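You operate a simulated robot arm through the tools that you are given. There is no shell and no other tool. Be economical: measure what you need, move in short steps, check, and stop when the job is done.

Carry out the task below with a simulated robot arm. There is one attempt and no reset: what you move stays moved.

Task
Gauge tube OAK and lay the bracket marked with its length on the purple mat.
Fine: open the slider again and put the tube back.

It is judged by the outcome, as a careful person would: the job done as asked, and still so three seconds after it is handed in. It fails if anything else is knocked over, pushed out of place, dropped, spilled or broken.

Robot
A 7-joint arm with a two-finger parallel gripper, fixed in place. Base frame: the origin is at the foot of the arm, x ahead of it, y to its left, z up; the work surface is at about z = 0. Readings come in mm, rad, newtons and seconds.
With the tool pointing down near the work surface it reaches from about 220 to 580 mm from the base axis. Its first joint turns from -1.152 to 1.152 rad. Payload 2.5 kg.
The TCP is the grasp point between the finger pads, 23 mm short of the fingertips. In the tool frame z runs along the fingers and y along their closing line. The gripper opens to 94 mm. The fingers are 38 mm wide and 10 mm thick; the gripper's body (54 by 96 mm) begins 39 mm behind the TCP.
Orientation is that of the tool frame in the base frame, as a unit quaternion [x, y, z, w]. With the fingers straight down and closing along the base's y, the tool's x points along the base's -x, its y along +y and its z along -z.

Tools
- The arm moves only by the tool servo_tool. Its argument "plan" is a list of rows, each a list of 6 numbers: the shift along the tool's x, y, z in mm, then the turn, a rotation vector about the tool's x, y, z in rad. In form: [[dx, dy, dz, ax, ay, az], ...]. A call has 1 to 8 rows; each row shifts and turns the commanded pose from where the row before left it, along the tool's axes as they then stand. "claw" is the gripper command, from -1 (shut) to 1 (fully open), values between in proportion, set as the call begins (left out, the last holds). Each row takes 0.2 s and may step no farther than 50 mm and 0.15 rad from the row before; otherwise, or with a gripper value out of range, the whole call is refused. Where a pose cannot be reached the arm comes as near as it can. A force on the tool above 90 N (or 10 N above the force at the start of the call, whichever is more), or a blocked arm, ends the call early, and 0.2 s more pass. Each finger travels about 108 mm/s and halts on what it meets, pressing with about 40 N; the grip force reading is that of the motor and also rises with nothing between the fingers. The clock runs only during rows and for 0.2 s after the last one: add rows that do not move to give the fingers time. The reply holds the time, the measured pose of the TCP, the force on the tool along the base axes, the opening and the grip force, in the units named above and with some noise, with the torque about the TCP (base axes, N m) and any sound that the robot's microphone picked up.
- Cameras (640 x 400 px; columns grow to the right, rows downward): "scene" is fixed at [123.1, -422.7, 532.2]; the picture's right is [0.75, -0.66, 0.00], its down [-0.45, -0.51, -0.73] and it looks along [0.48, 0.55, -0.68] (base axes); focal length 301 px, centre (320, 200). "wrist" rides on the gripper at [86, 16, -74] in the tool frame; the picture's right is [-0.18, 0.98, 0.00], its down [-0.58, -0.11, -0.81] and it looks along [-0.79, -0.15, 0.59] (tool axes); focal length 243 px, centre (320, 200). There is no depth. A picture from a camera that has moved, and an enlarged one, comes with that camera's place and axes in the base frame and with its lens.
- capture(camera): a new picture of that camera. It takes no simulated time.
- close_up(camera, box): a new picture of the part [left, top, right, bottom] of that camera's present view, enlarged. It takes no simulated time.
- close_job(): hands the job in; it is judged then, once.

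Work in short steps. Places have to be worked out from the pictures, the camera data and where the tool is seen: move nearer, look again, correct. Check each grasp and each placing, and mend what went wrong. You have 120 turns and 64 pictures in all, those below and enlarged ones among them. Open the gripper and draw the arm clear of the work before you hand the job in, unless the task says otherwise; then end with one line.

The tools are called as name(argument=value, ...) on one line, values as JSON. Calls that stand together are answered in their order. servo_tool: Moves the arm, as the interface text tells. Its arguments: {"type":"object","properties":{"plan":{"type":"array"},"claw":{"type":"number"}},"required":["plan"]} The other tools are called the same way: capture (camera) takes a picture; close_up (camera, box) takes an enlarged picture of a part of a camera's view; close_job () hands the job in.

At the start:

```text
t: 0.0
eef_pos: [297.4, 179.3, 269.7]
tool_rot: [-0.001, 1.0, 0.0, 0.001]
contact_force: [-0.9, 0.9, -0.4]
torque: [0.0, -0.01, -0.03]
gripper_width: 94.0
finger_force: 0.1
```

scene: 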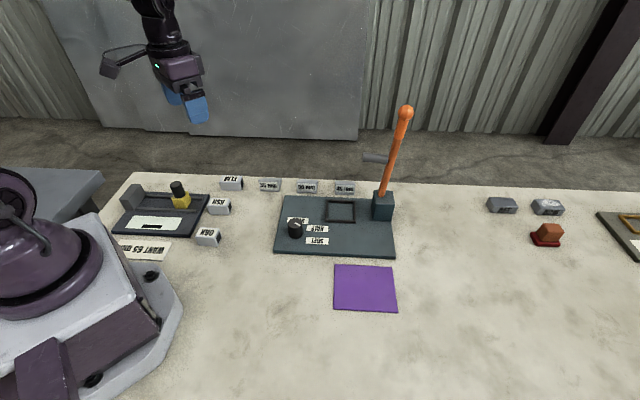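
wrist: 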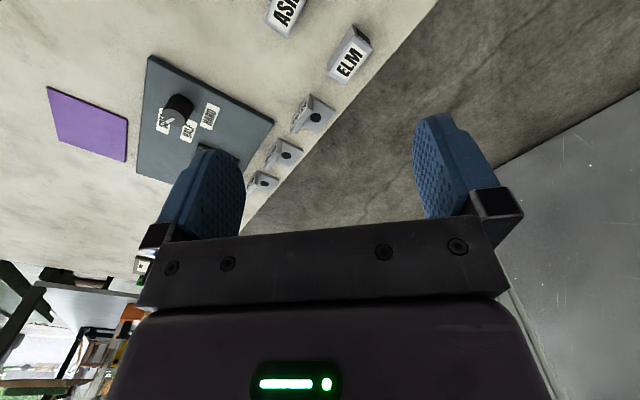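

I'll enlarge the parts of the scene that matter: the gauge and tubes on the left, and the brackets and panel in the middle.

close_up(camera="scene", box=[100, 165, 260, 265])

close_up(camera="scene", box=[240, 150, 420, 262])

close_up(camera="scene", box=[470, 170, 640, 276])

```text
4.00 times, centred on (180, 215) of scene
camera zoom: at [123.1, -422.7, 532.2], right [0.75, -0.66, 0.0], down [-0.45, -0.51, -0.73], along [0.48, 0.55, -0.68], focal length 1204 px, centre (880, 140)
```

zoom: 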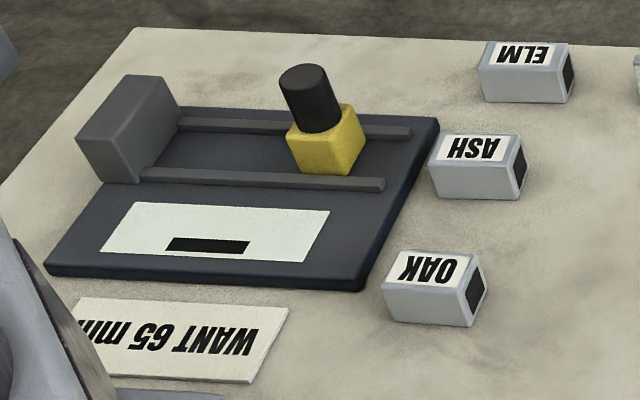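

```text
3.56 times, centred on (330, 206) of scene
camera zoom: at [123.1, -422.7, 532.2], right [0.75, -0.66, 0.0], down [-0.45, -0.51, -0.73], along [0.48, 0.55, -0.68], focal length 1070 px, centre (284, 179)
```

zoom: 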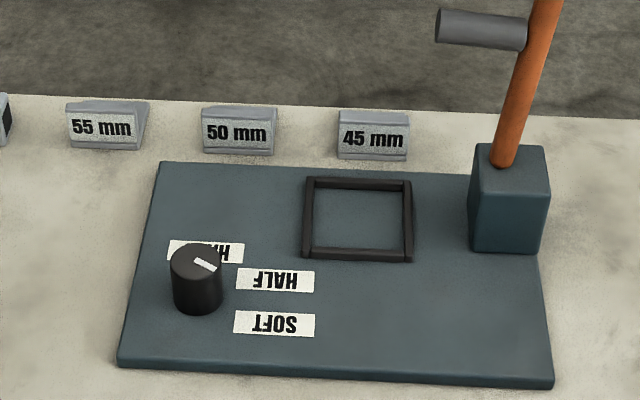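

```text
3.76 times, centred on (555, 223) of scene
camera zoom: at [123.1, -422.7, 532.2], right [0.75, -0.66, 0.0], down [-0.45, -0.51, -0.73], along [0.48, 0.55, -0.68], focal length 1133 px, centre (-565, 113)
```

zoom: 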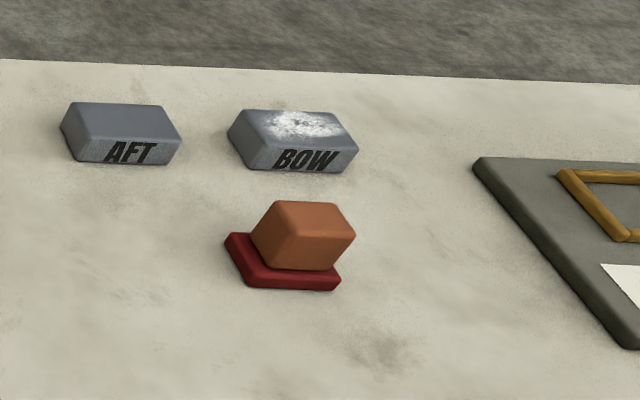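

The gauge is yawed about 45°, with the anvil at the far-left end and its rails running along roughly (1,-1). OAK sits near (220,71) with its axis along the rails. I'll turn the tool so it closes across the tube, move towards OAK staying high, and look.

servo_tool(plan=[[0, 0, 0, 0, 0, 0.131], [0, 0, 0, 0, 0, 0.131], [0, 0, 0, 0, 0, 0.131], [0, 0, 0, 0, 0, 0.131], [0, 0, 0, 0, 0, 0.131], [0, 0, 0, 0, 0, 0.13], [-9, -50, 30, 0, 0, 0], [-10, -50, 30, 0, 0, 0]], claw=1)

capture(camera="wrist")

capture(camera="scene")

```text
refused: row 7 steps farther than a row can; nothing moved
```

```text
58 pictures are left
camera wrist: at [211.9, 195.9, 345.0], right [0.18, 0.98, 0.0], down [0.58, -0.11, 0.81], along [0.79, -0.15, -0.59], focal length 243 px, centre (320, 200)
```

wrist: 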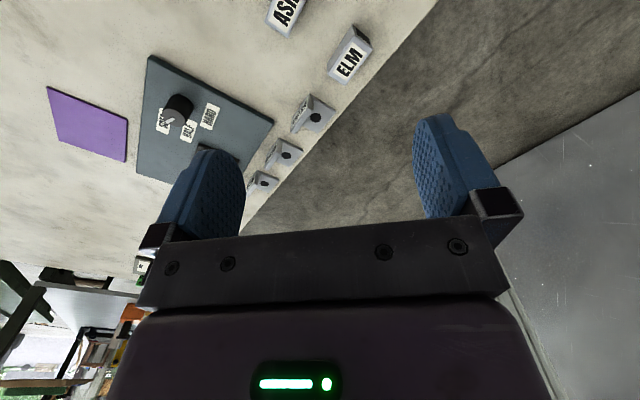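

```text
57 pictures are left
```

scene: 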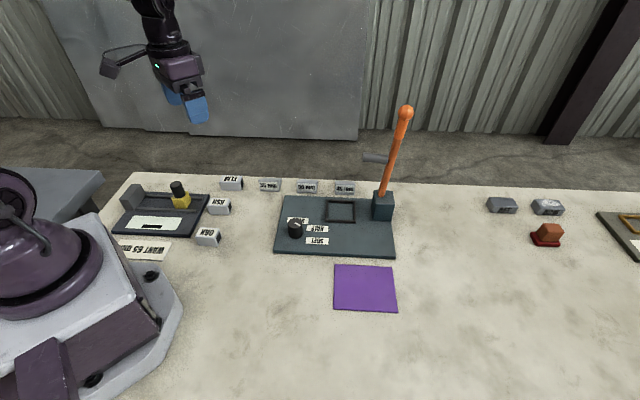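

The steps were too long, so I'll repeat the move with shorter rows.

servo_tool(plan=[[0, -15, 15, 0, 0, 0.131], [0, -15, 15, 0, 0, 0.131], [0, -15, 15, 0, 0, 0.131], [0, -15, 15, 0, 0, 0.131], [0, -15, 10, 0, 0, 0.131], [0, -15, 0, 0, 0, 0.13]], claw=1)

capture(camera="wrist")

```text
t: 1.4
eef_pos: [270.0, 96.5, 199.8]
tool_rot: [0.384, 0.923, 0.0, 0.0]
contact_force: [1.1, -0.1, -0.2]
torque: [0.02, 0.01, 0.03]
gripper_width: 94.1
finger_force: 0.1
```

```text
56 pictures are left
camera wrist: at [220.9, 169.3, 275.2], right [0.83, 0.56, 0.0], down [0.33, -0.49, 0.81], along [0.45, -0.67, -0.59], focal length 243 px, centre (320, 200)
```

wrist: 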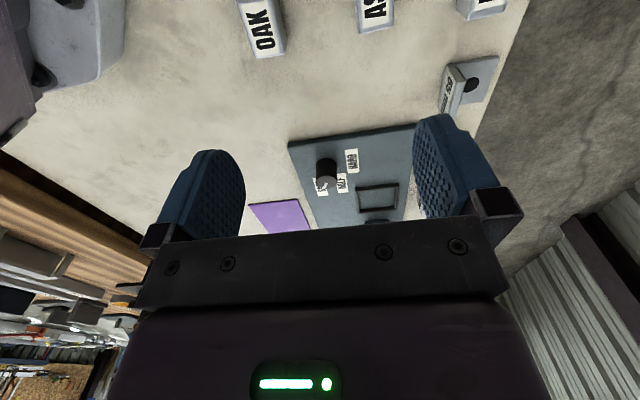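

OAK's label centre projects to about (225,71). I'll move over it at z≈115 and look again.

servo_tool(plan=[[7, -25, 40, 0, 0, 0], [7, -25, 40, 0, 0, 0], [0, 0, 0, 0, 0, 0]])

capture(camera="wrist")

close_up(camera="scene", box=[100, 165, 260, 265])

```text
t: 2.2
eef_pos: [226.2, 70.1, 119.6]
tool_rot: [0.383, 0.924, 0.0, 0.0]
contact_force: [-1.2, 0.1, 0.2]
torque: [-0.02, 0.02, 0.01]
gripper_width: 93.9
finger_force: 0.1
```

```text
55 pictures are left
camera wrist: at [175.8, 141.9, 195.3], right [0.83, 0.56, 0.0], down [0.33, -0.49, 0.81], along [0.46, -0.67, -0.59], focal length 243 px, centre (320, 200)
```

wrist: 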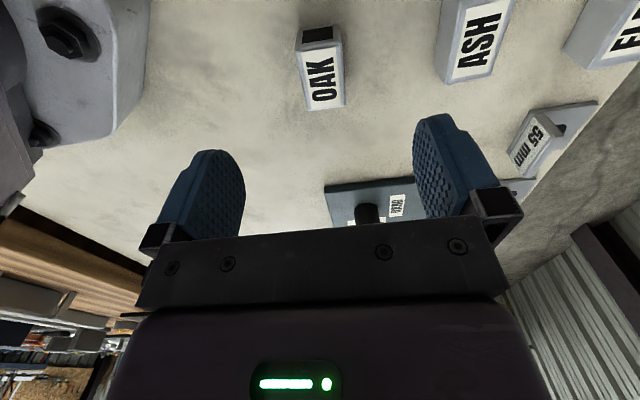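

```text
4.00 times, centred on (180, 215) of scene
camera zoom: at [123.1, -422.7, 532.2], right [0.75, -0.66, 0.0], down [-0.45, -0.51, -0.73], along [0.48, 0.55, -0.68], focal length 1204 px, centre (880, 140)
```

zoom: 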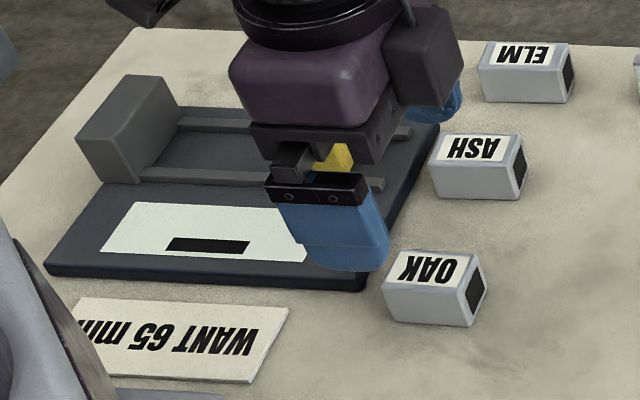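

OAK's top centre comes out near (229,69.6), with its axis at about −49° and a section about 27 mm square. I'll turn 0.07 rad to match, centre over it, and descend with partly open fingers to z≈36, leaving the tips about 13 mm above the table.

servo_tool(plan=[[-2, 1.5, 0, 0, 0, 0.07], [0, 0, 30, 0, 0, 0], [0, 0, 30, 0, 0, 0], [0, 0, 10, 0, 0, 0], [0, 0, 0, 0, 0, 0]], claw=0.2)

capture(camera="wrist")

close_up(camera="scene", box=[160, 190, 256, 250])

```text
t: 3.4
eef_pos: [226.9, 71.1, 49.7]
tool_rot: [0.415, 0.91, 0.0, 0.0]
contact_force: [0.0, -0.2, 0.1]
torque: [-0.02, 0.0, -0.01]
gripper_width: 56.4
finger_force: 0.0
```

```text
53 pictures are left
camera wrist: at [183.0, 146.2, 125.1], right [0.86, 0.51, 0.0], down [0.3, -0.51, 0.81], along [0.41, -0.7, -0.59], focal length 243 px, centre (320, 200)
```

wrist: 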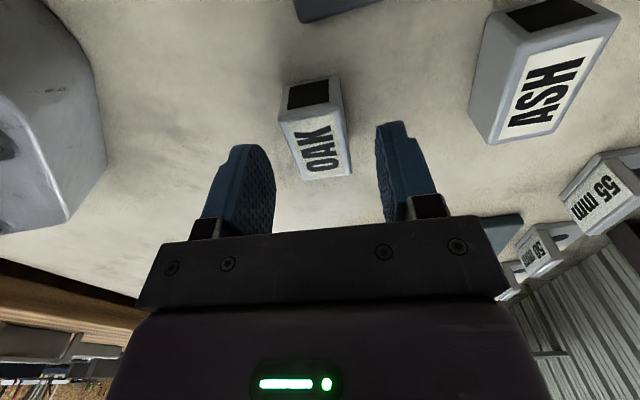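

```text
6.67 times, centred on (208, 220) of scene
camera zoom: at [123.1, -422.7, 532.2], right [0.75, -0.66, 0.0], down [-0.45, -0.51, -0.73], along [0.48, 0.55, -0.68], focal length 2006 px, centre (1067, 67)
```

zoom: 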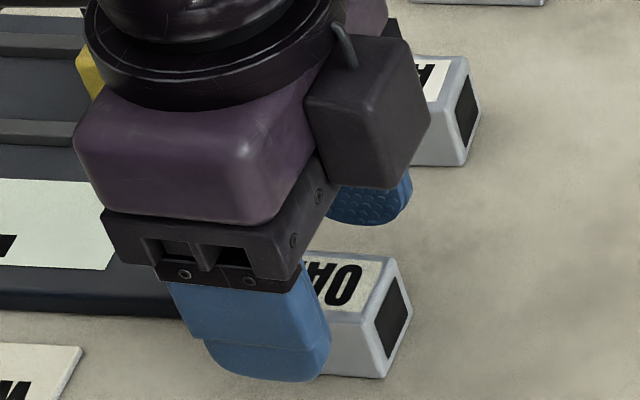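

The tube sits centred between the fingers. I'll descend 14 mm and then close.

servo_tool(plan=[[0, 0, 14, 0, 0, 0], [0, 0, 0, 0, 0, 0]])

servo_tool(plan=[[0, 0, 0, 0, 0, 0], [0, 0, 0, 0, 0, 0], [0, 0, 0, 0, 0, 0]], claw=-1)

capture(camera="wrist")

```text
t: 4.0
eef_pos: [227.7, 69.8, 36.5]
tool_rot: [0.414, 0.91, 0.0, 0.0]
contact_force: [0.0, 0.3, -0.5]
torque: [-0.02, -0.01, -0.01]
gripper_width: 56.5
finger_force: 0.1
```

```text
t: 4.8
eef_pos: [227.1, 70.3, 35.9]
tool_rot: [0.415, 0.91, 0.0, 0.0]
contact_force: [0.5, 0.7, 0.1]
torque: [0.02, -0.01, 0.0]
gripper_width: 28.6
finger_force: 39.9
```

```text
51 pictures are left
camera wrist: at [183.1, 146.0, 111.6], right [0.86, 0.51, 0.0], down [0.3, -0.51, 0.81], along [0.41, -0.7, -0.59], focal length 243 px, centre (320, 200)
```

wrist: 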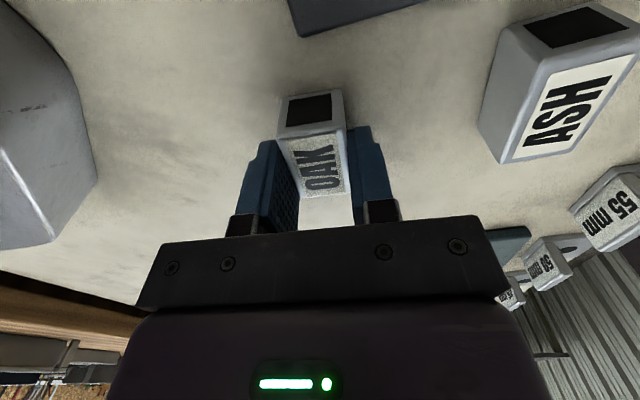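

OAK is gripped at 28.6 mm. The pick-up pose was TCP (227.1, 70.3, 35.9) at yaw −49°. I'll lift, turn to −45° and move to roughly above the gauge gap.

servo_tool(plan=[[0, 0, -40, 0, 0, 0], [0, 0, -40, 0, 0, 0], [0, 0, -40, 0, 0, -0.07], [40, 23, 0, 0, 0, 0], [40, 23, 0, 0, 0, 0], [43, 25, 0, 0, 0, 0], [43, 25, 0, 0, 0, 0], [0, 0, 0, 0, 0, 0]])

capture(camera="wrist")

close_up(camera="scene", box=[100, 165, 260, 265])

```text
t: 6.6
eef_pos: [175.7, 259.6, 155.7]
tool_rot: [0.383, 0.924, 0.0, 0.0]
contact_force: [-0.6, 0.0, -0.7]
torque: [0.01, 0.01, 0.0]
gripper_width: 28.6
finger_force: 40.2
```

```text
50 pictures are left
camera wrist: at [127.0, 332.1, 231.3], right [0.82, 0.57, 0.0], down [0.33, -0.49, 0.81], along [0.46, -0.67, -0.59], focal length 243 px, centre (320, 200)
```

wrist: 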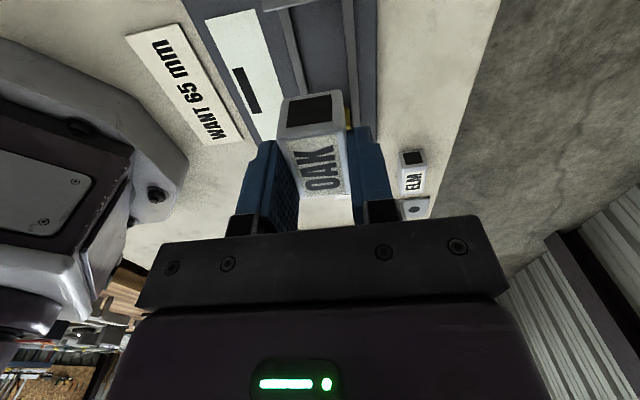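

```text
4.00 times, centred on (180, 215) of scene
camera zoom: at [123.1, -422.7, 532.2], right [0.75, -0.66, 0.0], down [-0.45, -0.51, -0.73], along [0.48, 0.55, -0.68], focal length 1204 px, centre (880, 140)
```

zoom: 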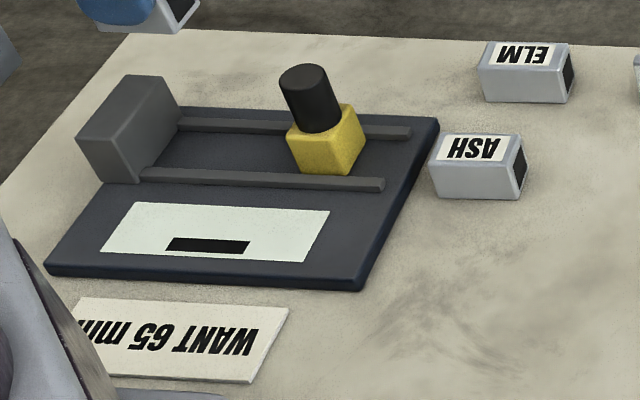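

The tube is lined up with the rail centreline at e2≈308 mm across the rails, and it falls between the anvil and the slider. I'll descend to about 15 mm above the deck and check.

servo_tool(plan=[[0, 0, 40, 0, 0, 0], [0, 0, 40, 0, 0, 0], [0, 0, 14, 0, 0, 0], [0, 0, 0, 0, 0, 0]])

capture(camera="wrist")

close_up(camera="scene", box=[100, 165, 260, 265])

```text
t: 7.6
eef_pos: [176.9, 257.9, 61.5]
tool_rot: [0.383, 0.924, 0.0, 0.0]
contact_force: [0.6, 1.3, -0.8]
torque: [0.01, -0.01, 0.01]
gripper_width: 28.8
finger_force: 40.3
```

```text
48 pictures are left
camera wrist: at [127.7, 329.8, 136.7], right [0.82, 0.57, 0.0], down [0.33, -0.49, 0.81], along [0.46, -0.66, -0.59], focal length 243 px, centre (320, 200)
```

wrist: 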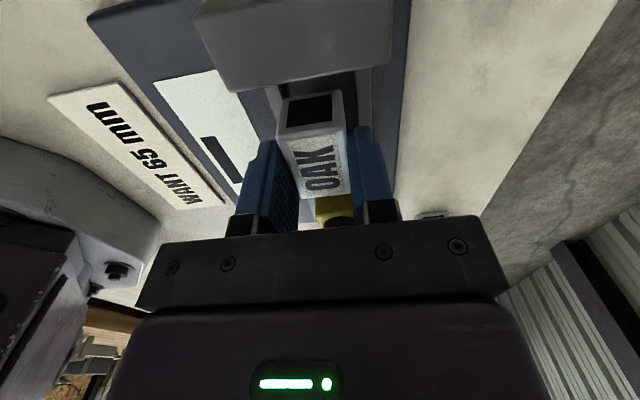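

```text
4.00 times, centred on (180, 215) of scene
camera zoom: at [123.1, -422.7, 532.2], right [0.75, -0.66, 0.0], down [-0.45, -0.51, -0.73], along [0.48, 0.55, -0.68], focal length 1204 px, centre (880, 140)
```

zoom: 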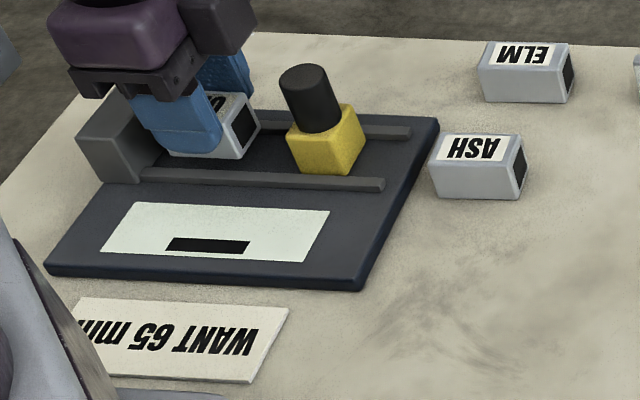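

The tube clears both the anvil and the slider. I'll lower it in small steps and watch the vertical force for deck contact.

servo_tool(plan=[[0, 0, 6, 0, 0, 0], [0, 0, 4, 0, 0, 0], [0, 0, 2, 0, 0, 0], [0, 0, 0, 0, 0, 0]])

close_up(camera="scene", box=[110, 170, 206, 230])

```text
t: 8.6
eef_pos: [177.7, 257.1, 49.3]
tool_rot: [0.383, 0.924, -0.001, -0.001]
contact_force: [0.2, 0.1, -0.3]
torque: [0.01, -0.01, 0.0]
gripper_width: 28.6
finger_force: 39.9
```

```text
6.67 times, centred on (158, 200) of scene
camera zoom: at [123.1, -422.7, 532.2], right [0.75, -0.66, 0.0], down [-0.45, -0.51, -0.73], along [0.48, 0.55, -0.68], focal length 2006 px, centre (1400, 200)
```

zoom: 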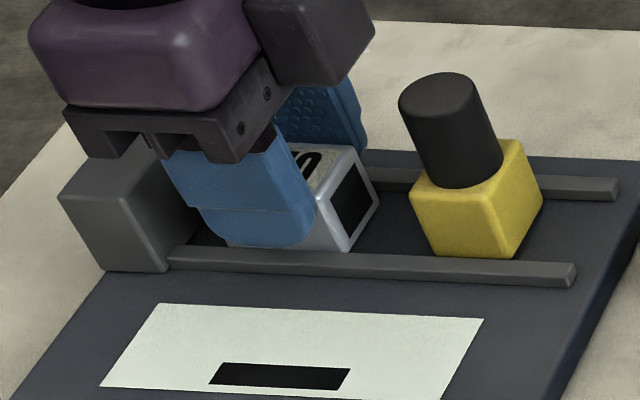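

There's no contact yet, so I'll keep lowering in 1.5–2 mm steps.

servo_tool(plan=[[0, 0, 2, 0, 0, 0], [0, 0, 1.5, 0, 0, 0], [0, 0, 0, 0, 0, 0]])

```text
t: 9.4
eef_pos: [177.2, 256.9, 47.5]
tool_rot: [0.383, 0.924, 0.001, 0.0]
contact_force: [-6.6, -7.2, 51.1]
torque: [-0.23, 0.22, 0.03]
gripper_width: 28.5
finger_force: 40.3
```

I've hit the deck with 51 N at z≈47.5. I'll ease up 1 mm to unload, then open partly.

servo_tool(plan=[[0, 0, -1.3, 0, 0, 0], [0, 0, 0, 0, 0, 0]])

close_up(camera="scene", box=[110, 170, 206, 230])

capture(camera="wrist")

```text
t: 10.0
eef_pos: [177.1, 257.3, 47.8]
tool_rot: [0.381, 0.924, 0.002, 0.001]
contact_force: [-3.2, 6.3, 21.6]
torque: [0.16, 0.12, 0.02]
gripper_width: 28.6
finger_force: 39.9
```

```text
6.67 times, centred on (158, 200) of scene
camera zoom: at [123.0, -422.7, 532.1], right [0.75, -0.66, 0.0], down [-0.45, -0.51, -0.73], along [0.48, 0.55, -0.68], focal length 2006 px, centre (1400, 200)
```

zoom: 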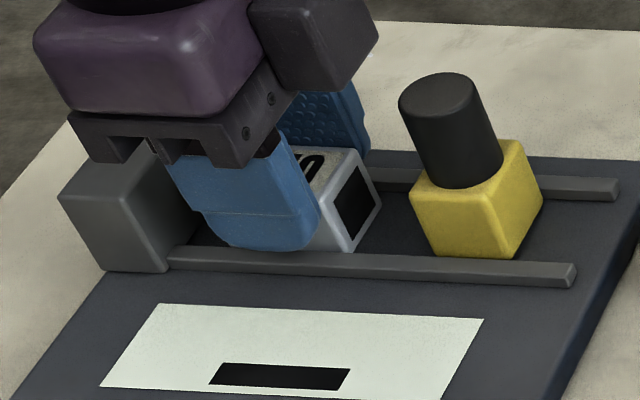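

```text
44 pictures are left
camera wrist: at [127.9, 329.4, 122.8], right [0.82, 0.57, 0.0], down [0.33, -0.49, 0.81], along [0.46, -0.66, -0.59], focal length 243 px, centre (320, 200)
```

wrist: 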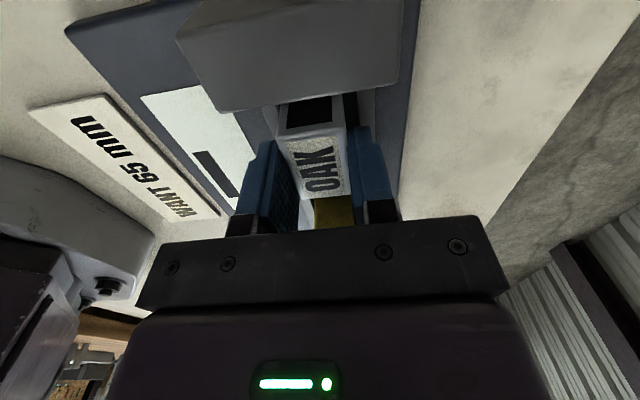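

At 21 N the implied deck height is about 11.8 mm, which matches the plate thickness, so the tube is on the deck between the rails. I'll unload a touch more and open.

servo_tool(plan=[[0, 0, -0.5, 0, 0, 0], [0, 0, 0, 0, 0, 0]])

servo_tool(plan=[[0, 0, 0, 0, 0, 0], [0, 0, -25, 0, 0, 0], [0, 0, -40, 0, 0, 0], [0, 0, -40, 0, 0, 0]], claw=-0.05)

capture(camera="wrist")

close_up(camera="scene", box=[110, 170, 206, 230])

```text
t: 10.6
eef_pos: [177.6, 255.9, 47.1]
tool_rot: [0.383, 0.924, 0.0, -0.001]
contact_force: [1.0, 4.2, 10.4]
torque: [0.17, 0.0, -0.05]
gripper_width: 28.7
finger_force: 40.3
```

```text
t: 11.6
eef_pos: [177.1, 256.1, 153.0]
tool_rot: [0.383, 0.924, -0.001, 0.0]
contact_force: [-0.7, 0.8, 0.8]
torque: [0.02, 0.0, 0.0]
gripper_width: 44.8
finger_force: 0.1
```

```text
43 pictures are left
camera wrist: at [128.2, 328.8, 227.5], right [0.83, 0.56, 0.0], down [0.33, -0.49, 0.81], along [0.46, -0.67, -0.59], focal length 243 px, centre (320, 200)
```

wrist: 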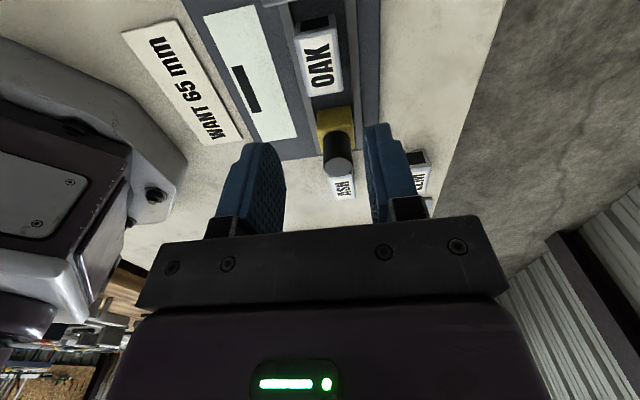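

```text
6.67 times, centred on (158, 200) of scene
camera zoom: at [123.1, -422.7, 532.2], right [0.75, -0.66, 0.0], down [-0.45, -0.51, -0.73], along [0.48, 0.55, -0.68], focal length 2006 px, centre (1400, 200)
```

zoom: 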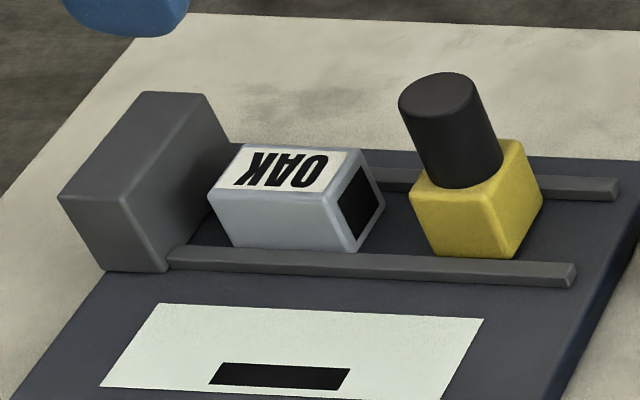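

OAK lies in the slot. Triangulating the knob top from both views gives (228.5, 213.5, 77), about 24 mm across. I'll move above it, check, and descend to z≈68.

servo_tool(plan=[[-33, 3, 0, 0, 0, 0], [-33.5, 3, 0, 0, 0, 0], [0, 0, 35, 0, 0, 0], [0, 0, 0, 0, 0, 0]], claw=0.28)

capture(camera="wrist")

```text
t: 12.6
eef_pos: [228.9, 210.4, 116.3]
tool_rot: [0.383, 0.924, 0.0, 0.0]
contact_force: [-0.7, -0.1, 0.1]
torque: [0.01, 0.02, 0.04]
gripper_width: 60.2
finger_force: 0.1
```

```text
41 pictures are left
camera wrist: at [179.7, 283.7, 191.6], right [0.82, 0.57, 0.0], down [0.33, -0.49, 0.81], along [0.46, -0.66, -0.59], focal length 243 px, centre (320, 200)
```

wrist: 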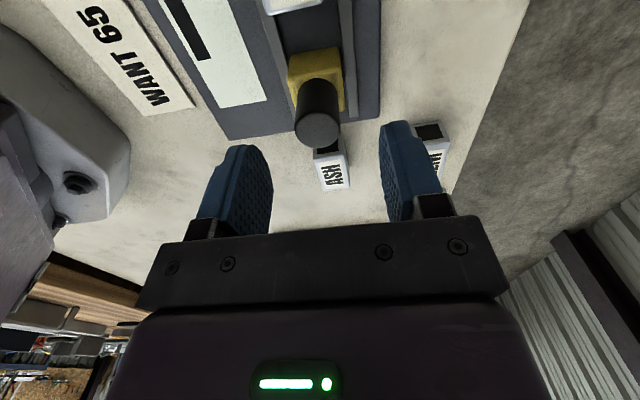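

The knob top re-projects to (228.7, 212), which is centred. I'll descend 48 mm and close on it.

servo_tool(plan=[[0, 1, 24, 0, 0, 0], [0, 0, 24, 0, 0, 0], [0, 0, 0, 0, 0, 0]])

servo_tool(plan=[[0, 0, 0, 0, 0, 0], [0, 0, 0, 0, 0, 0], [0, 0, 0, 0, 0, 0]], claw=-1)

```text
t: 13.4
eef_pos: [231.3, 213.7, 69.3]
tool_rot: [0.383, 0.924, 0.0, 0.0]
contact_force: [-0.2, -1.4, -0.6]
torque: [0.01, 0.02, 0.0]
gripper_width: 60.1
finger_force: 0.1
```

```text
t: 14.2
eef_pos: [227.8, 210.0, 69.0]
tool_rot: [0.382, 0.924, -0.004, -0.003]
contact_force: [-23.3, -24.4, 36.7]
torque: [0.15, -0.63, 0.19]
gripper_width: 25.5
finger_force: 45.1
```

The knob is gripped at 25.5 mm, but there's a sideways load of about 34 N towards −tool y. I'll relax it by stepping the command −2.5 mm in y and 1 mm up.

servo_tool(plan=[[0, -1.5, -0.5, 0, 0, 0], [0, -1, -0.5, 0, 0, 0], [0, 0, 0, 0, 0, 0]])

close_up(camera="scene", box=[110, 160, 222, 230])

```text
t: 15.0
eef_pos: [227.1, 210.8, 71.1]
tool_rot: [0.382, 0.924, -0.001, 0.0]
contact_force: [-4.4, -2.0, -42.1]
torque: [-0.03, -0.06, -0.01]
gripper_width: 25.8
finger_force: 45.5
```

```text
5.71 times, centred on (166, 195) of scene
camera zoom: at [123.2, -422.6, 532.2], right [0.75, -0.66, 0.0], down [-0.45, -0.51, -0.73], along [0.48, 0.55, -0.68], focal length 1719 px, centre (1200, 229)
```

zoom: 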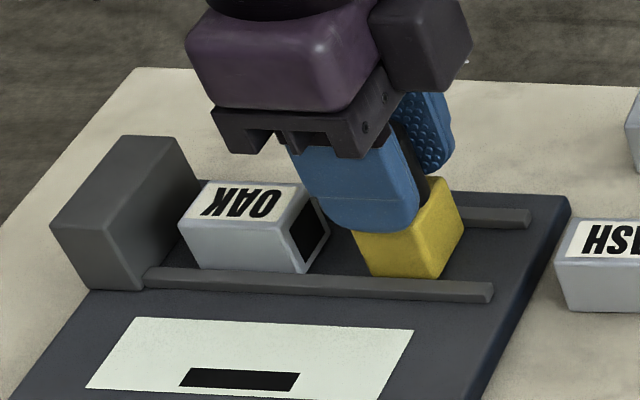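

The lateral load is gone, but I'm now pulling up slightly, so I'll lower 0.5 mm. Then I'll start sliding toward the anvil (tool +x) in short steps.

servo_tool(plan=[[0, 0, 0.6, 0, 0, 0], [5, 0, 0, 0, 0, 0], [5, 0, 0, 0, 0, 0], [5, 0, 0, 0, 0, 0], [0, 0, 0, 0, 0, 0]])

```text
t: 16.2
eef_pos: [215.9, 223.6, 69.9]
tool_rot: [0.382, 0.924, -0.001, -0.001]
contact_force: [-2.1, -2.8, -41.4]
torque: [-0.11, -0.21, -0.04]
gripper_width: 25.6
finger_force: 45.3
```

It slides freely. I'll keep going in 4 mm steps and relax z a bit more.

servo_tool(plan=[[4, 0, 0.7, 0, 0, 0], [4, 0, 0, 0, 0, 0], [4, 0, 0, 0, 0, 0], [0, 0, 0, 0, 0, 0]])

close_up(camera="scene", box=[110, 160, 222, 230])

```text
t: 17.2
eef_pos: [207.7, 231.5, 71.0]
tool_rot: [0.382, 0.924, -0.001, 0.0]
contact_force: [-13.8, -15.8, 20.3]
torque: [-0.38, 0.09, 0.06]
gripper_width: 25.1
finger_force: 45.2
```

```text
5.71 times, centred on (166, 195) of scene
camera zoom: at [123.0, -422.7, 532.1], right [0.75, -0.66, 0.0], down [-0.45, -0.51, -0.73], along [0.48, 0.55, -0.68], focal length 1719 px, centre (1200, 229)
```

zoom: 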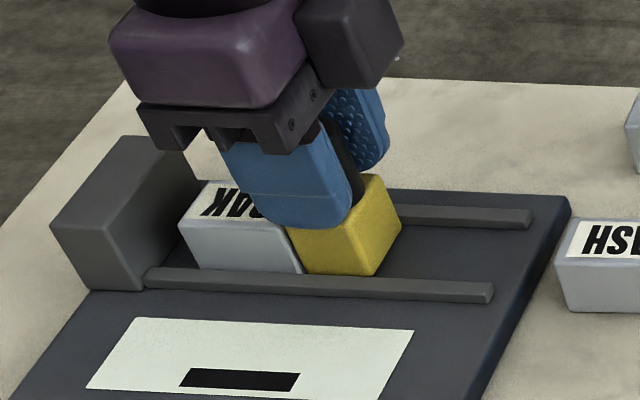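

The slider has reached the tube, which still has about 15–20 mm to the anvil. I'll continue in 3–4 mm steps with a small y relief.

servo_tool(plan=[[4, -1, -0.3, 0, 0, 0], [4, 0, 0, 0, 0, 0], [4, 0, 0, 0, 0, 0], [0, 0, 0, 0, 0, 0]])

close_up(camera="scene", box=[110, 160, 222, 230])

```text
t: 18.2
eef_pos: [198.2, 239.3, 70.1]
tool_rot: [0.383, 0.924, 0.0, 0.0]
contact_force: [-7.2, -7.9, 7.9]
torque: [-0.3, -0.05, -0.15]
gripper_width: 25.9
finger_force: 45.2
```

```text
5.71 times, centred on (166, 195) of scene
camera zoom: at [123.1, -422.7, 532.1], right [0.75, -0.66, 0.0], down [-0.45, -0.51, -0.73], along [0.48, 0.55, -0.68], focal length 1719 px, centre (1200, 229)
```

zoom: 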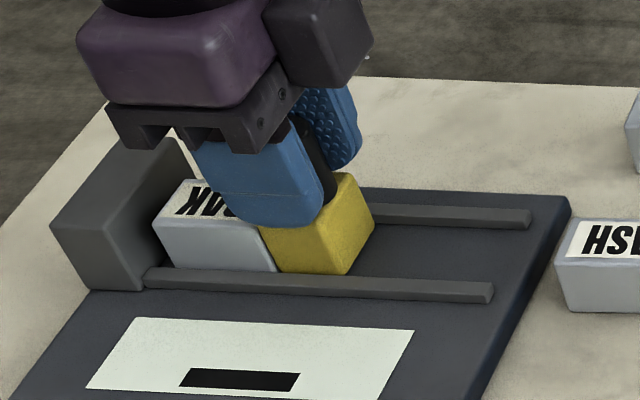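

Now the tube is being pushed, with only a few mm left to the anvil. I'll go on in 2–3 mm steps and watch for a force rise.

servo_tool(plan=[[3, -0.5, 0, 0, 0, 0], [2, 0, 0, 0, 0, 0], [2, 0, 0, 0, 0, 0], [0, 0, 0, 0, 0, 0]])

close_up(camera="scene", box=[110, 160, 222, 230])

```text
t: 19.2
eef_pos: [193.6, 245.0, 69.5]
tool_rot: [0.383, 0.924, 0.001, 0.001]
contact_force: [-6.6, -7.5, 24.4]
torque: [-0.26, 0.04, -0.06]
gripper_width: 25.4
finger_force: 45.2
```

```text
5.71 times, centred on (166, 195) of scene
camera zoom: at [123.0, -422.7, 532.1], right [0.75, -0.66, 0.0], down [-0.45, -0.51, -0.73], along [0.48, 0.55, -0.68], focal length 1719 px, centre (1200, 229)
```

zoom: 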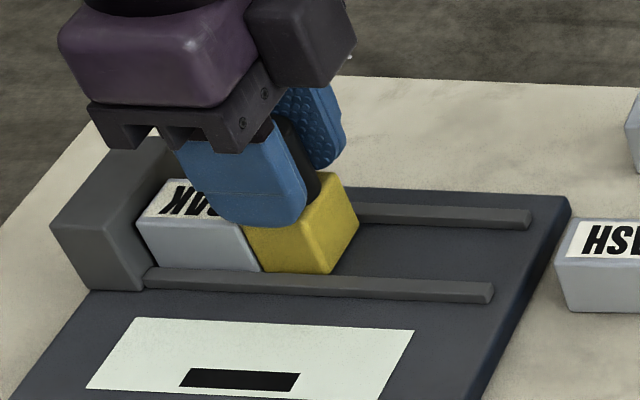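

It's almost against the anvil, so I'll continue with 1.5 mm steps.

servo_tool(plan=[[1.5, -0.5, -0.2, 0, 0, 0], [1.5, 0, 0, 0, 0, 0], [1.5, 0, 0, 0, 0, 0], [0, 0, 0, 0, 0, 0]])

close_up(camera="scene", box=[110, 160, 222, 230])

```text
t: 20.2
eef_pos: [192.8, 247.9, 69.7]
tool_rot: [0.385, 0.923, 0.001, 0.002]
contact_force: [16.8, -10.9, 16.0]
torque: [-0.69, 0.27, -0.07]
gripper_width: 25.5
finger_force: 44.5
```

```text
5.71 times, centred on (166, 195) of scene
camera zoom: at [123.0, -422.7, 532.1], right [0.75, -0.66, 0.0], down [-0.45, -0.51, -0.73], along [0.48, 0.55, -0.68], focal length 1719 px, centre (1200, 229)
```

zoom: 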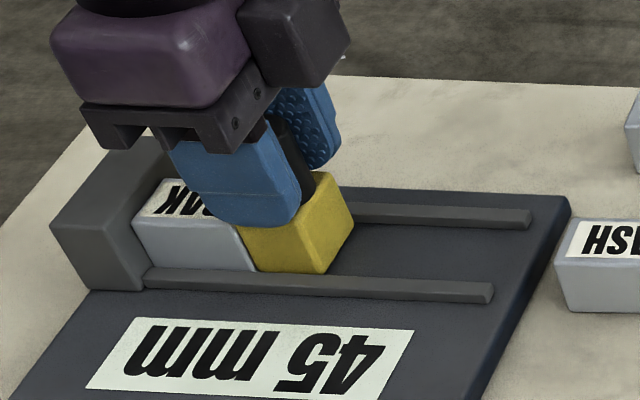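

The gauge reads 45 mm with about 20 N of closing force. I'll press 1 mm more to confirm the reading is final.

servo_tool(plan=[[1, 0, 0, 0, 0, 0], [0, 0, 0, 0, 0, 0]])

close_up(camera="scene", box=[110, 180, 222, 250])

```text
t: 20.8
eef_pos: [192.5, 246.7, 69.5]
tool_rot: [0.385, 0.923, 0.001, 0.002]
contact_force: [29.8, -7.4, -7.9]
torque: [-0.19, 0.65, -0.17]
gripper_width: 25.6
finger_force: 44.6
```

```text
5.71 times, centred on (166, 215) of scene
camera zoom: at [123.1, -422.7, 532.2], right [0.75, -0.66, 0.0], down [-0.45, -0.51, -0.73], along [0.48, 0.55, -0.68], focal length 1719 px, centre (1200, 114)
```

zoom: 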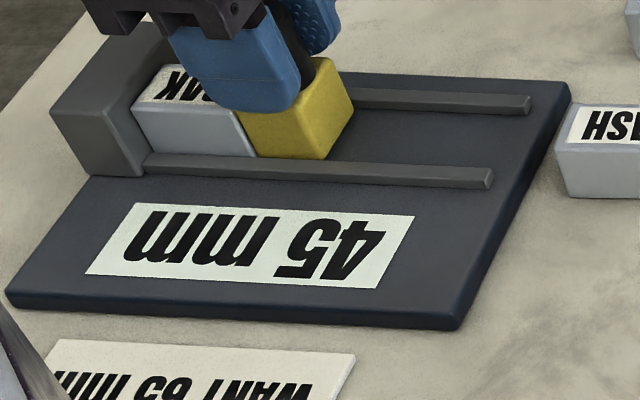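

OAK is 45 mm, and the reading is steady. I'll slide the slider back the full 51.5 mm to where it started.

servo_tool(plan=[[-8, 0, 0, 0, 0, 0], [-8, 0, 0, 0, 0, 0], [-8, 0, 0, 0, 0, 0], [-8, 0, 0, 0, 0, 0], [-8, 0, 0, 0, 0, 0], [-6, 0, 0, 0, 0, 0], [-5.5, 0, 0, 0, 0, 0], [0, 0, 0, 0, 0, 0]])

close_up(camera="scene", box=[110, 160, 222, 230])

```text
t: 22.6
eef_pos: [227.2, 210.7, 70.3]
tool_rot: [0.383, 0.924, 0.001, 0.0]
contact_force: [10.2, 12.8, -9.8]
torque: [0.32, 0.0, 0.06]
gripper_width: 25.4
finger_force: 45.6
```

```text
5.71 times, centred on (166, 195) of scene
camera zoom: at [123.1, -422.7, 532.2], right [0.75, -0.66, 0.0], down [-0.45, -0.51, -0.73], along [0.48, 0.55, -0.68], focal length 1719 px, centre (1200, 229)
```

zoom: 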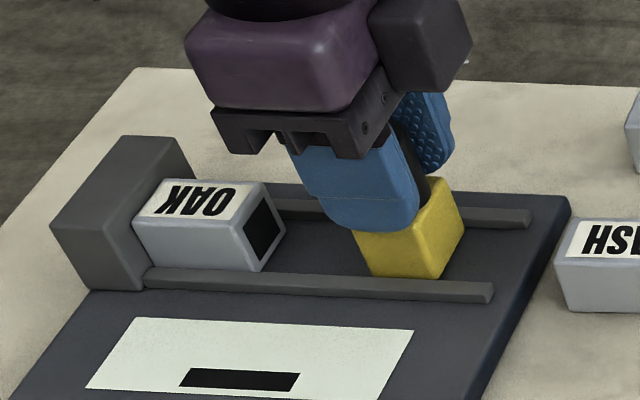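

The slider is back at its starting pose. I'll release the knob, rise, and move toward the tube for a look.

servo_tool(plan=[[0, 0, 0, 0, 0, 0], [0, 0, 0, 0, 0, 0], [0, 0, -40, 0, 0, 0], [0, 0, -40, 0, 0, 0], [35, 0, 0, 0, 0, 0], [35, 0, 0, 0, 0, 0], [0, 0, 0, 0, 0, 0]], claw=0.2)

capture(camera="wrist")

close_up(camera="scene", box=[110, 170, 206, 230])

```text
t: 24.2
eef_pos: [175.2, 261.5, 150.2]
tool_rot: [0.383, 0.924, 0.0, 0.0]
contact_force: [-0.3, -0.2, -0.4]
torque: [0.02, -0.01, -0.02]
gripper_width: 56.5
finger_force: 0.0
```

```text
33 pictures are left
camera wrist: at [126.4, 333.8, 225.9], right [0.83, 0.56, 0.0], down [0.33, -0.49, 0.81], along [0.46, -0.67, -0.59], focal length 243 px, centre (320, 200)
```

wrist: 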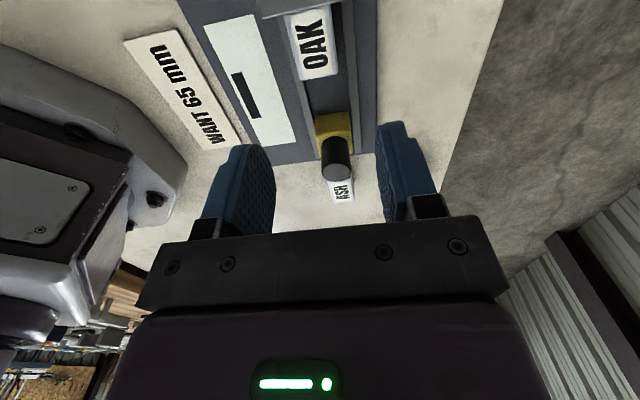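

```text
6.67 times, centred on (158, 200) of scene
camera zoom: at [123.1, -422.7, 532.2], right [0.75, -0.66, 0.0], down [-0.45, -0.51, -0.73], along [0.48, 0.55, -0.68], focal length 2006 px, centre (1400, 200)
```

zoom: 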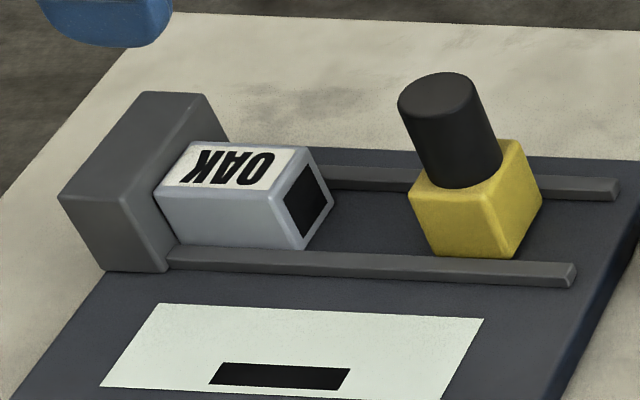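

The tube's far end is at e1≈−52 mm along the rails, so its centre is near −74.5 with e2≈308.5 and the anvil face near −97. I'll grip 3.5 mm toward the free end to clear the anvil, and descend in stages.

servo_tool(plan=[[10, 0, 0, 0, 0, 0], [0, 0, 40, 0, 0, 0], [0, 0, 40, 0, 0, 0], [0, 0, 0, 0, 0, 0]])

capture(camera="wrist")

close_up(camera="scene", box=[110, 170, 206, 230])

```text
t: 25.2
eef_pos: [170.5, 269.4, 70.0]
tool_rot: [0.383, 0.924, 0.0, 0.0]
contact_force: [-0.9, 0.0, 0.5]
torque: [0.01, -0.02, 0.02]
gripper_width: 56.5
finger_force: 0.1
```

```text
31 pictures are left
camera wrist: at [121.8, 342.4, 144.8], right [0.83, 0.56, 0.0], down [0.33, -0.49, 0.81], along [0.46, -0.67, -0.59], focal length 243 px, centre (320, 200)
```

wrist: 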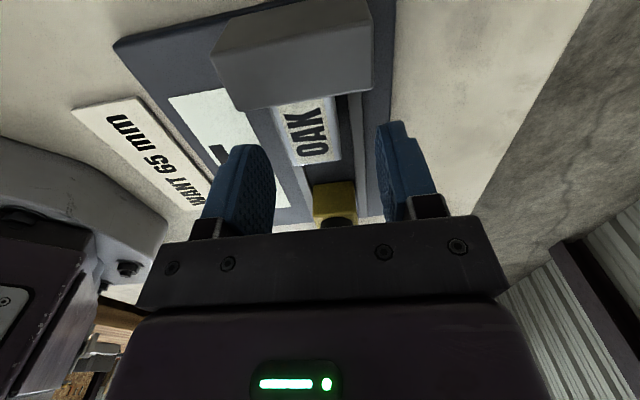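

```text
6.67 times, centred on (158, 200) of scene
camera zoom: at [123.1, -422.7, 532.2], right [0.75, -0.66, 0.0], down [-0.45, -0.51, -0.73], along [0.48, 0.55, -0.68], focal length 2006 px, centre (1400, 200)
```

zoom: 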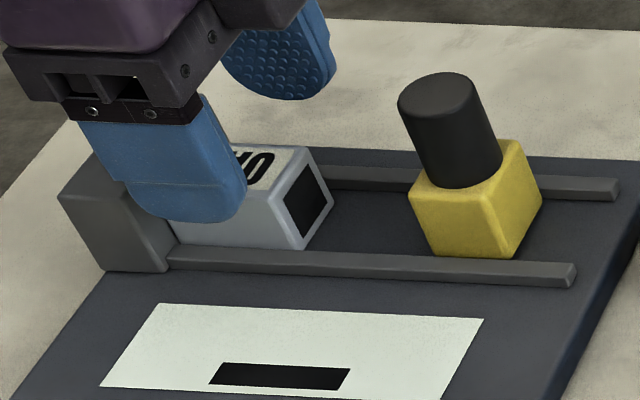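

The tube looks about 2–3 mm to −y of the finger centre. I'll shift −2 mm, descend to z≈48 and close.

servo_tool(plan=[[0, -2, 10, 0, 0, 0], [0, 0, 11, 0, 0, 0], [0, 0, 0, 0, 0, 0]])

servo_tool(plan=[[0, 0, 0, 0, 0, 0], [0, 0, 0, 0, 0, 0], [0, 0, 0, 0, 0, 0]], claw=-1)

capture(camera="wrist")

```text
t: 26.0
eef_pos: [168.4, 267.1, 47.9]
tool_rot: [0.383, 0.924, -0.001, 0.0]
contact_force: [1.0, -0.2, -0.4]
torque: [0.02, 0.03, -0.03]
gripper_width: 56.5
finger_force: 0.0
```

```text
t: 26.8
eef_pos: [167.8, 267.3, 49.2]
tool_rot: [0.382, 0.924, 0.001, 0.0]
contact_force: [-0.2, 0.0, -0.6]
torque: [-0.02, 0.02, -0.05]
gripper_width: 29.0
finger_force: 40.1
```

```text
29 pictures are left
camera wrist: at [119.2, 340.0, 124.4], right [0.82, 0.57, 0.0], down [0.33, -0.49, 0.81], along [0.46, -0.67, -0.59], focal length 243 px, centre (320, 200)
```

wrist: 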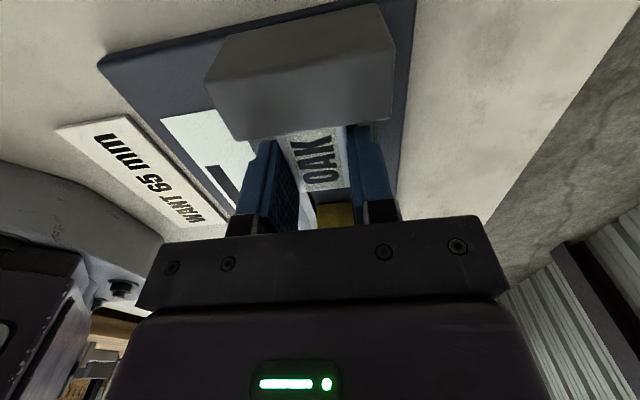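

OAK is gripped at 29 mm. I'll lift straight up, turn to −49°, and go back toward above its original spot. The target allows for gripping about 5 mm nearer its free end this time.

servo_tool(plan=[[0, 0, -30, 0, 0, 0], [0, 0, -40, 0, 0, 0], [0, 0, -40, 0, 0, 0.07], [-40, -17, 0, 0, 0, 0], [-40, -17, 0, 0, 0, 0], [-40, -17, 0, 0, 0, 0], [-40, -17, 0, 0, 0, 0], [-33.3, -16.6, 0, 0, 0, 0]])

servo_tool(plan=[[0, 0, 40, 0, 0, 0], [0, 0, 45, 0, 0, 0], [0, 0, 0, 0, 0, 0]])

close_up(camera="scene", box=[160, 190, 256, 250])

```text
t: 28.6
eef_pos: [230.3, 63.9, 160.4]
tool_rot: [0.414, 0.91, 0.0, 0.001]
contact_force: [-0.7, 0.3, 0.0]
torque: [-0.01, 0.01, -0.01]
gripper_width: 28.9
finger_force: 39.7
```

```text
t: 29.4
eef_pos: [232.6, 63.5, 73.7]
tool_rot: [0.415, 0.91, 0.0, 0.0]
contact_force: [0.1, -0.6, -0.5]
torque: [0.0, -0.01, 0.01]
gripper_width: 28.4
finger_force: 40.3
```

```text
6.67 times, centred on (208, 220) of scene
camera zoom: at [123.1, -422.7, 532.2], right [0.75, -0.66, 0.0], down [-0.45, -0.51, -0.73], along [0.48, 0.55, -0.68], focal length 2006 px, centre (1067, 67)
```

zoom: 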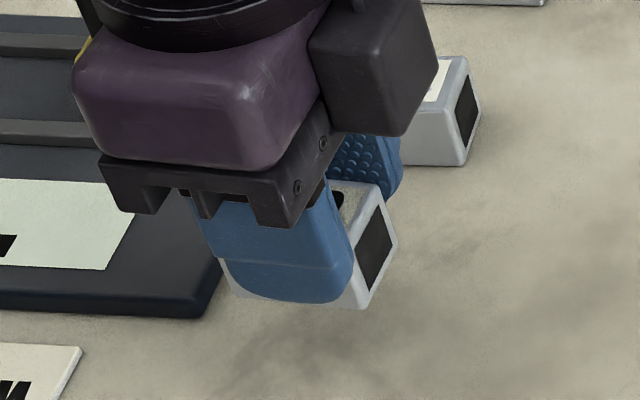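

I'll lower to about 3 mm above the table, then compare with the original picture, where the end face's bottom corner was at (380,378) and its right corner at (412,318).

servo_tool(plan=[[0, 0, 20, 0, 0, 0], [0, 0, 13, 0, 0, 0], [0, 0, 0, 0, 0, 0]])

close_up(camera="scene", box=[160, 190, 256, 250])

```text
t: 30.2
eef_pos: [231.0, 64.4, 39.7]
tool_rot: [0.415, 0.91, 0.0, 0.0]
contact_force: [0.7, -0.2, -0.8]
torque: [0.0, 0.06, 0.0]
gripper_width: 28.8
finger_force: 40.2
```

```text
6.67 times, centred on (208, 220) of scene
camera zoom: at [123.1, -422.7, 532.2], right [0.75, -0.66, 0.0], down [-0.45, -0.51, -0.73], along [0.48, 0.55, -0.68], focal length 2006 px, centre (1067, 67)
```

zoom: 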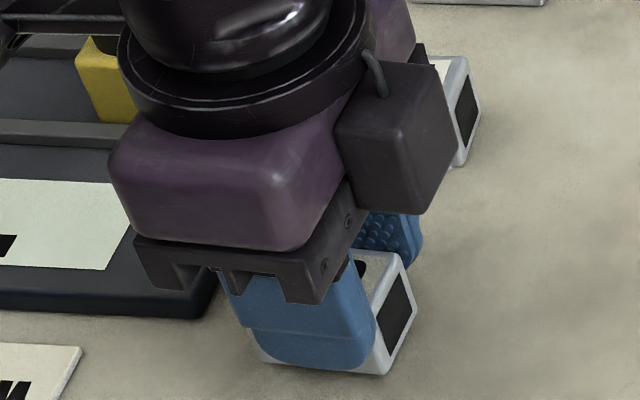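

After allowing for the remaining height, the tube sits about 1.3 mm too far along its axis. I'll correct that and lower to contact.

servo_tool(plan=[[1.3, 0, 1.5, 0, 0, 0], [0, 0, 1, 0, 0, 0], [0, 0, 0.7, 0, 0, 0], [0, 0, 0, 0, 0, 0]])

close_up(camera="scene", box=[160, 190, 256, 250])

```text
t: 31.2
eef_pos: [230.8, 66.6, 36.8]
tool_rot: [0.415, 0.91, 0.0, 0.001]
contact_force: [0.4, 0.0, -0.5]
torque: [-0.01, -0.02, -0.03]
gripper_width: 28.5
finger_force: 40.4
```

```text
6.67 times, centred on (208, 220) of scene
camera zoom: at [123.1, -422.7, 532.2], right [0.75, -0.66, 0.0], down [-0.45, -0.51, -0.73], along [0.48, 0.55, -0.68], focal length 2006 px, centre (1067, 67)
```

zoom: 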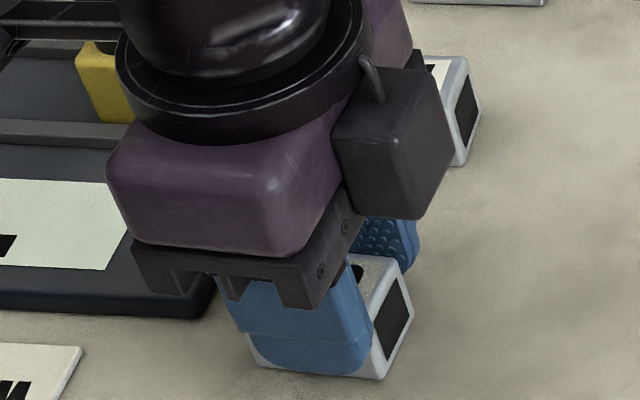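

The corners now match the original at (380,379) and (412,316). I'll find contact with fine steps.

servo_tool(plan=[[0, 0, 0.6, 0, 0, 0], [0, 0, 0, 0, 0, 0]])

```text
t: 31.8
eef_pos: [229.9, 66.4, 37.2]
tool_rot: [0.415, 0.91, 0.0, 0.0]
contact_force: [-0.1, 0.0, -1.2]
torque: [-0.01, 0.01, 0.01]
gripper_width: 28.6
finger_force: 40.0
```

servo_tool(plan=[[0, 0, 0.6, 0, 0, 0], [0, 0, 0.4, 0, 0, 0], [0, 0, 0, 0, 0, 0]])

```text
t: 32.6
eef_pos: [230.3, 65.6, 36.5]
tool_rot: [0.415, 0.91, 0.0, -0.001]
contact_force: [-4.7, 2.7, 23.6]
torque: [0.13, 0.22, 0.04]
gripper_width: 28.7
finger_force: 40.2
```

The table is touched at 24 N. I'll ease up 0.6 mm, open and rise.

servo_tool(plan=[[0, 0, -0.6, 0, 0, 0], [0, 0, 0, 0, 0, 0]])

servo_tool(plan=[[0, 0, 0, 0, 0, 0], [0, 0, -20, 0, 0, 0], [0, 0, -40, 0, 0, 0], [0, 0, -50, 0, 0, 0], [0, 0, -50, 0, 0, 0]], claw=0.1)

capture(camera="scene")

close_up(camera="scene", box=[100, 165, 260, 265])

```text
t: 33.2
eef_pos: [230.9, 65.9, 35.8]
tool_rot: [0.414, 0.91, 0.0, 0.0]
contact_force: [-2.6, 0.6, 10.7]
torque: [0.1, 0.12, -0.03]
gripper_width: 28.8
finger_force: 40.0
```

```text
t: 34.4
eef_pos: [232.1, 67.8, 197.1]
tool_rot: [0.414, 0.91, 0.0, 0.0]
contact_force: [0.1, -0.6, 0.6]
torque: [0.01, 0.0, -0.02]
gripper_width: 51.5
finger_force: 0.1
```

```text
25 pictures are left
```

scene: 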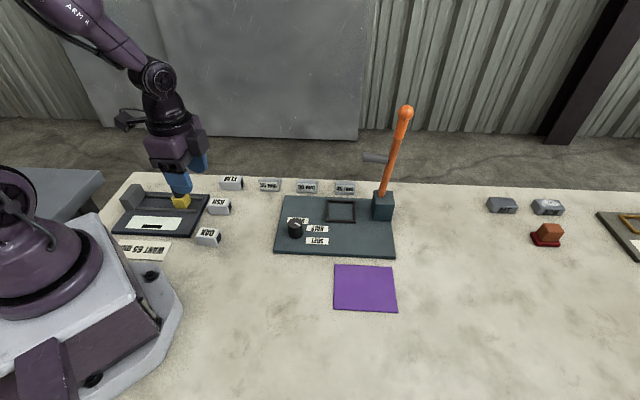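

```text
4.00 times, centred on (180, 215) of scene
camera zoom: at [123.1, -422.7, 532.2], right [0.75, -0.66, 0.0], down [-0.45, -0.51, -0.73], along [0.48, 0.55, -0.68], focal length 1204 px, centre (880, 140)
```

zoom: 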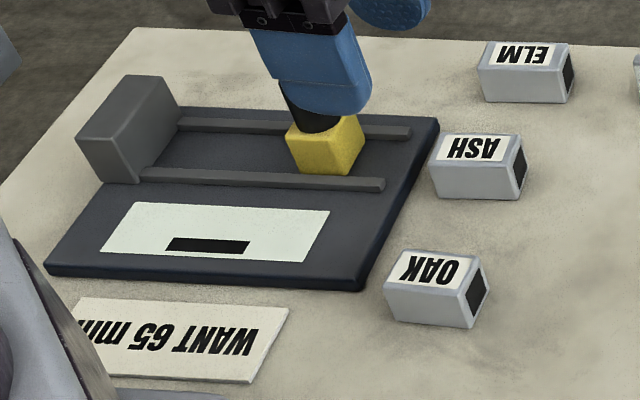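

OAK is back in its original place and the slider is open. Next is the 45 mm bracket; I'll take a tight close-up of it to see its shape.

close_up(camera="scene", box=[288, 165, 368, 215])

```text
8.00 times, centred on (328, 190) of scene
camera zoom: at [123.1, -422.7, 532.2], right [0.75, -0.66, 0.0], down [-0.45, -0.51, -0.73], along [0.48, 0.55, -0.68], focal length 2407 px, centre (256, 280)
```

zoom: 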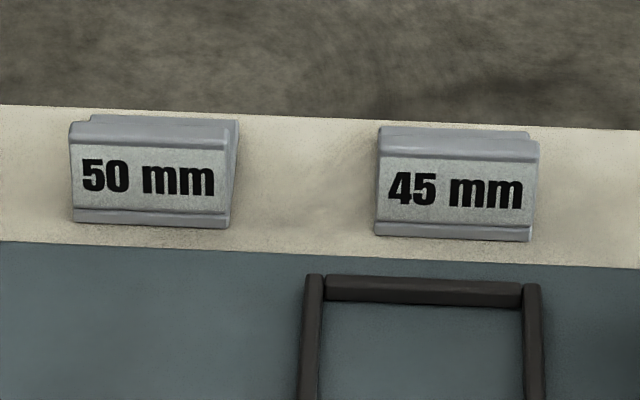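

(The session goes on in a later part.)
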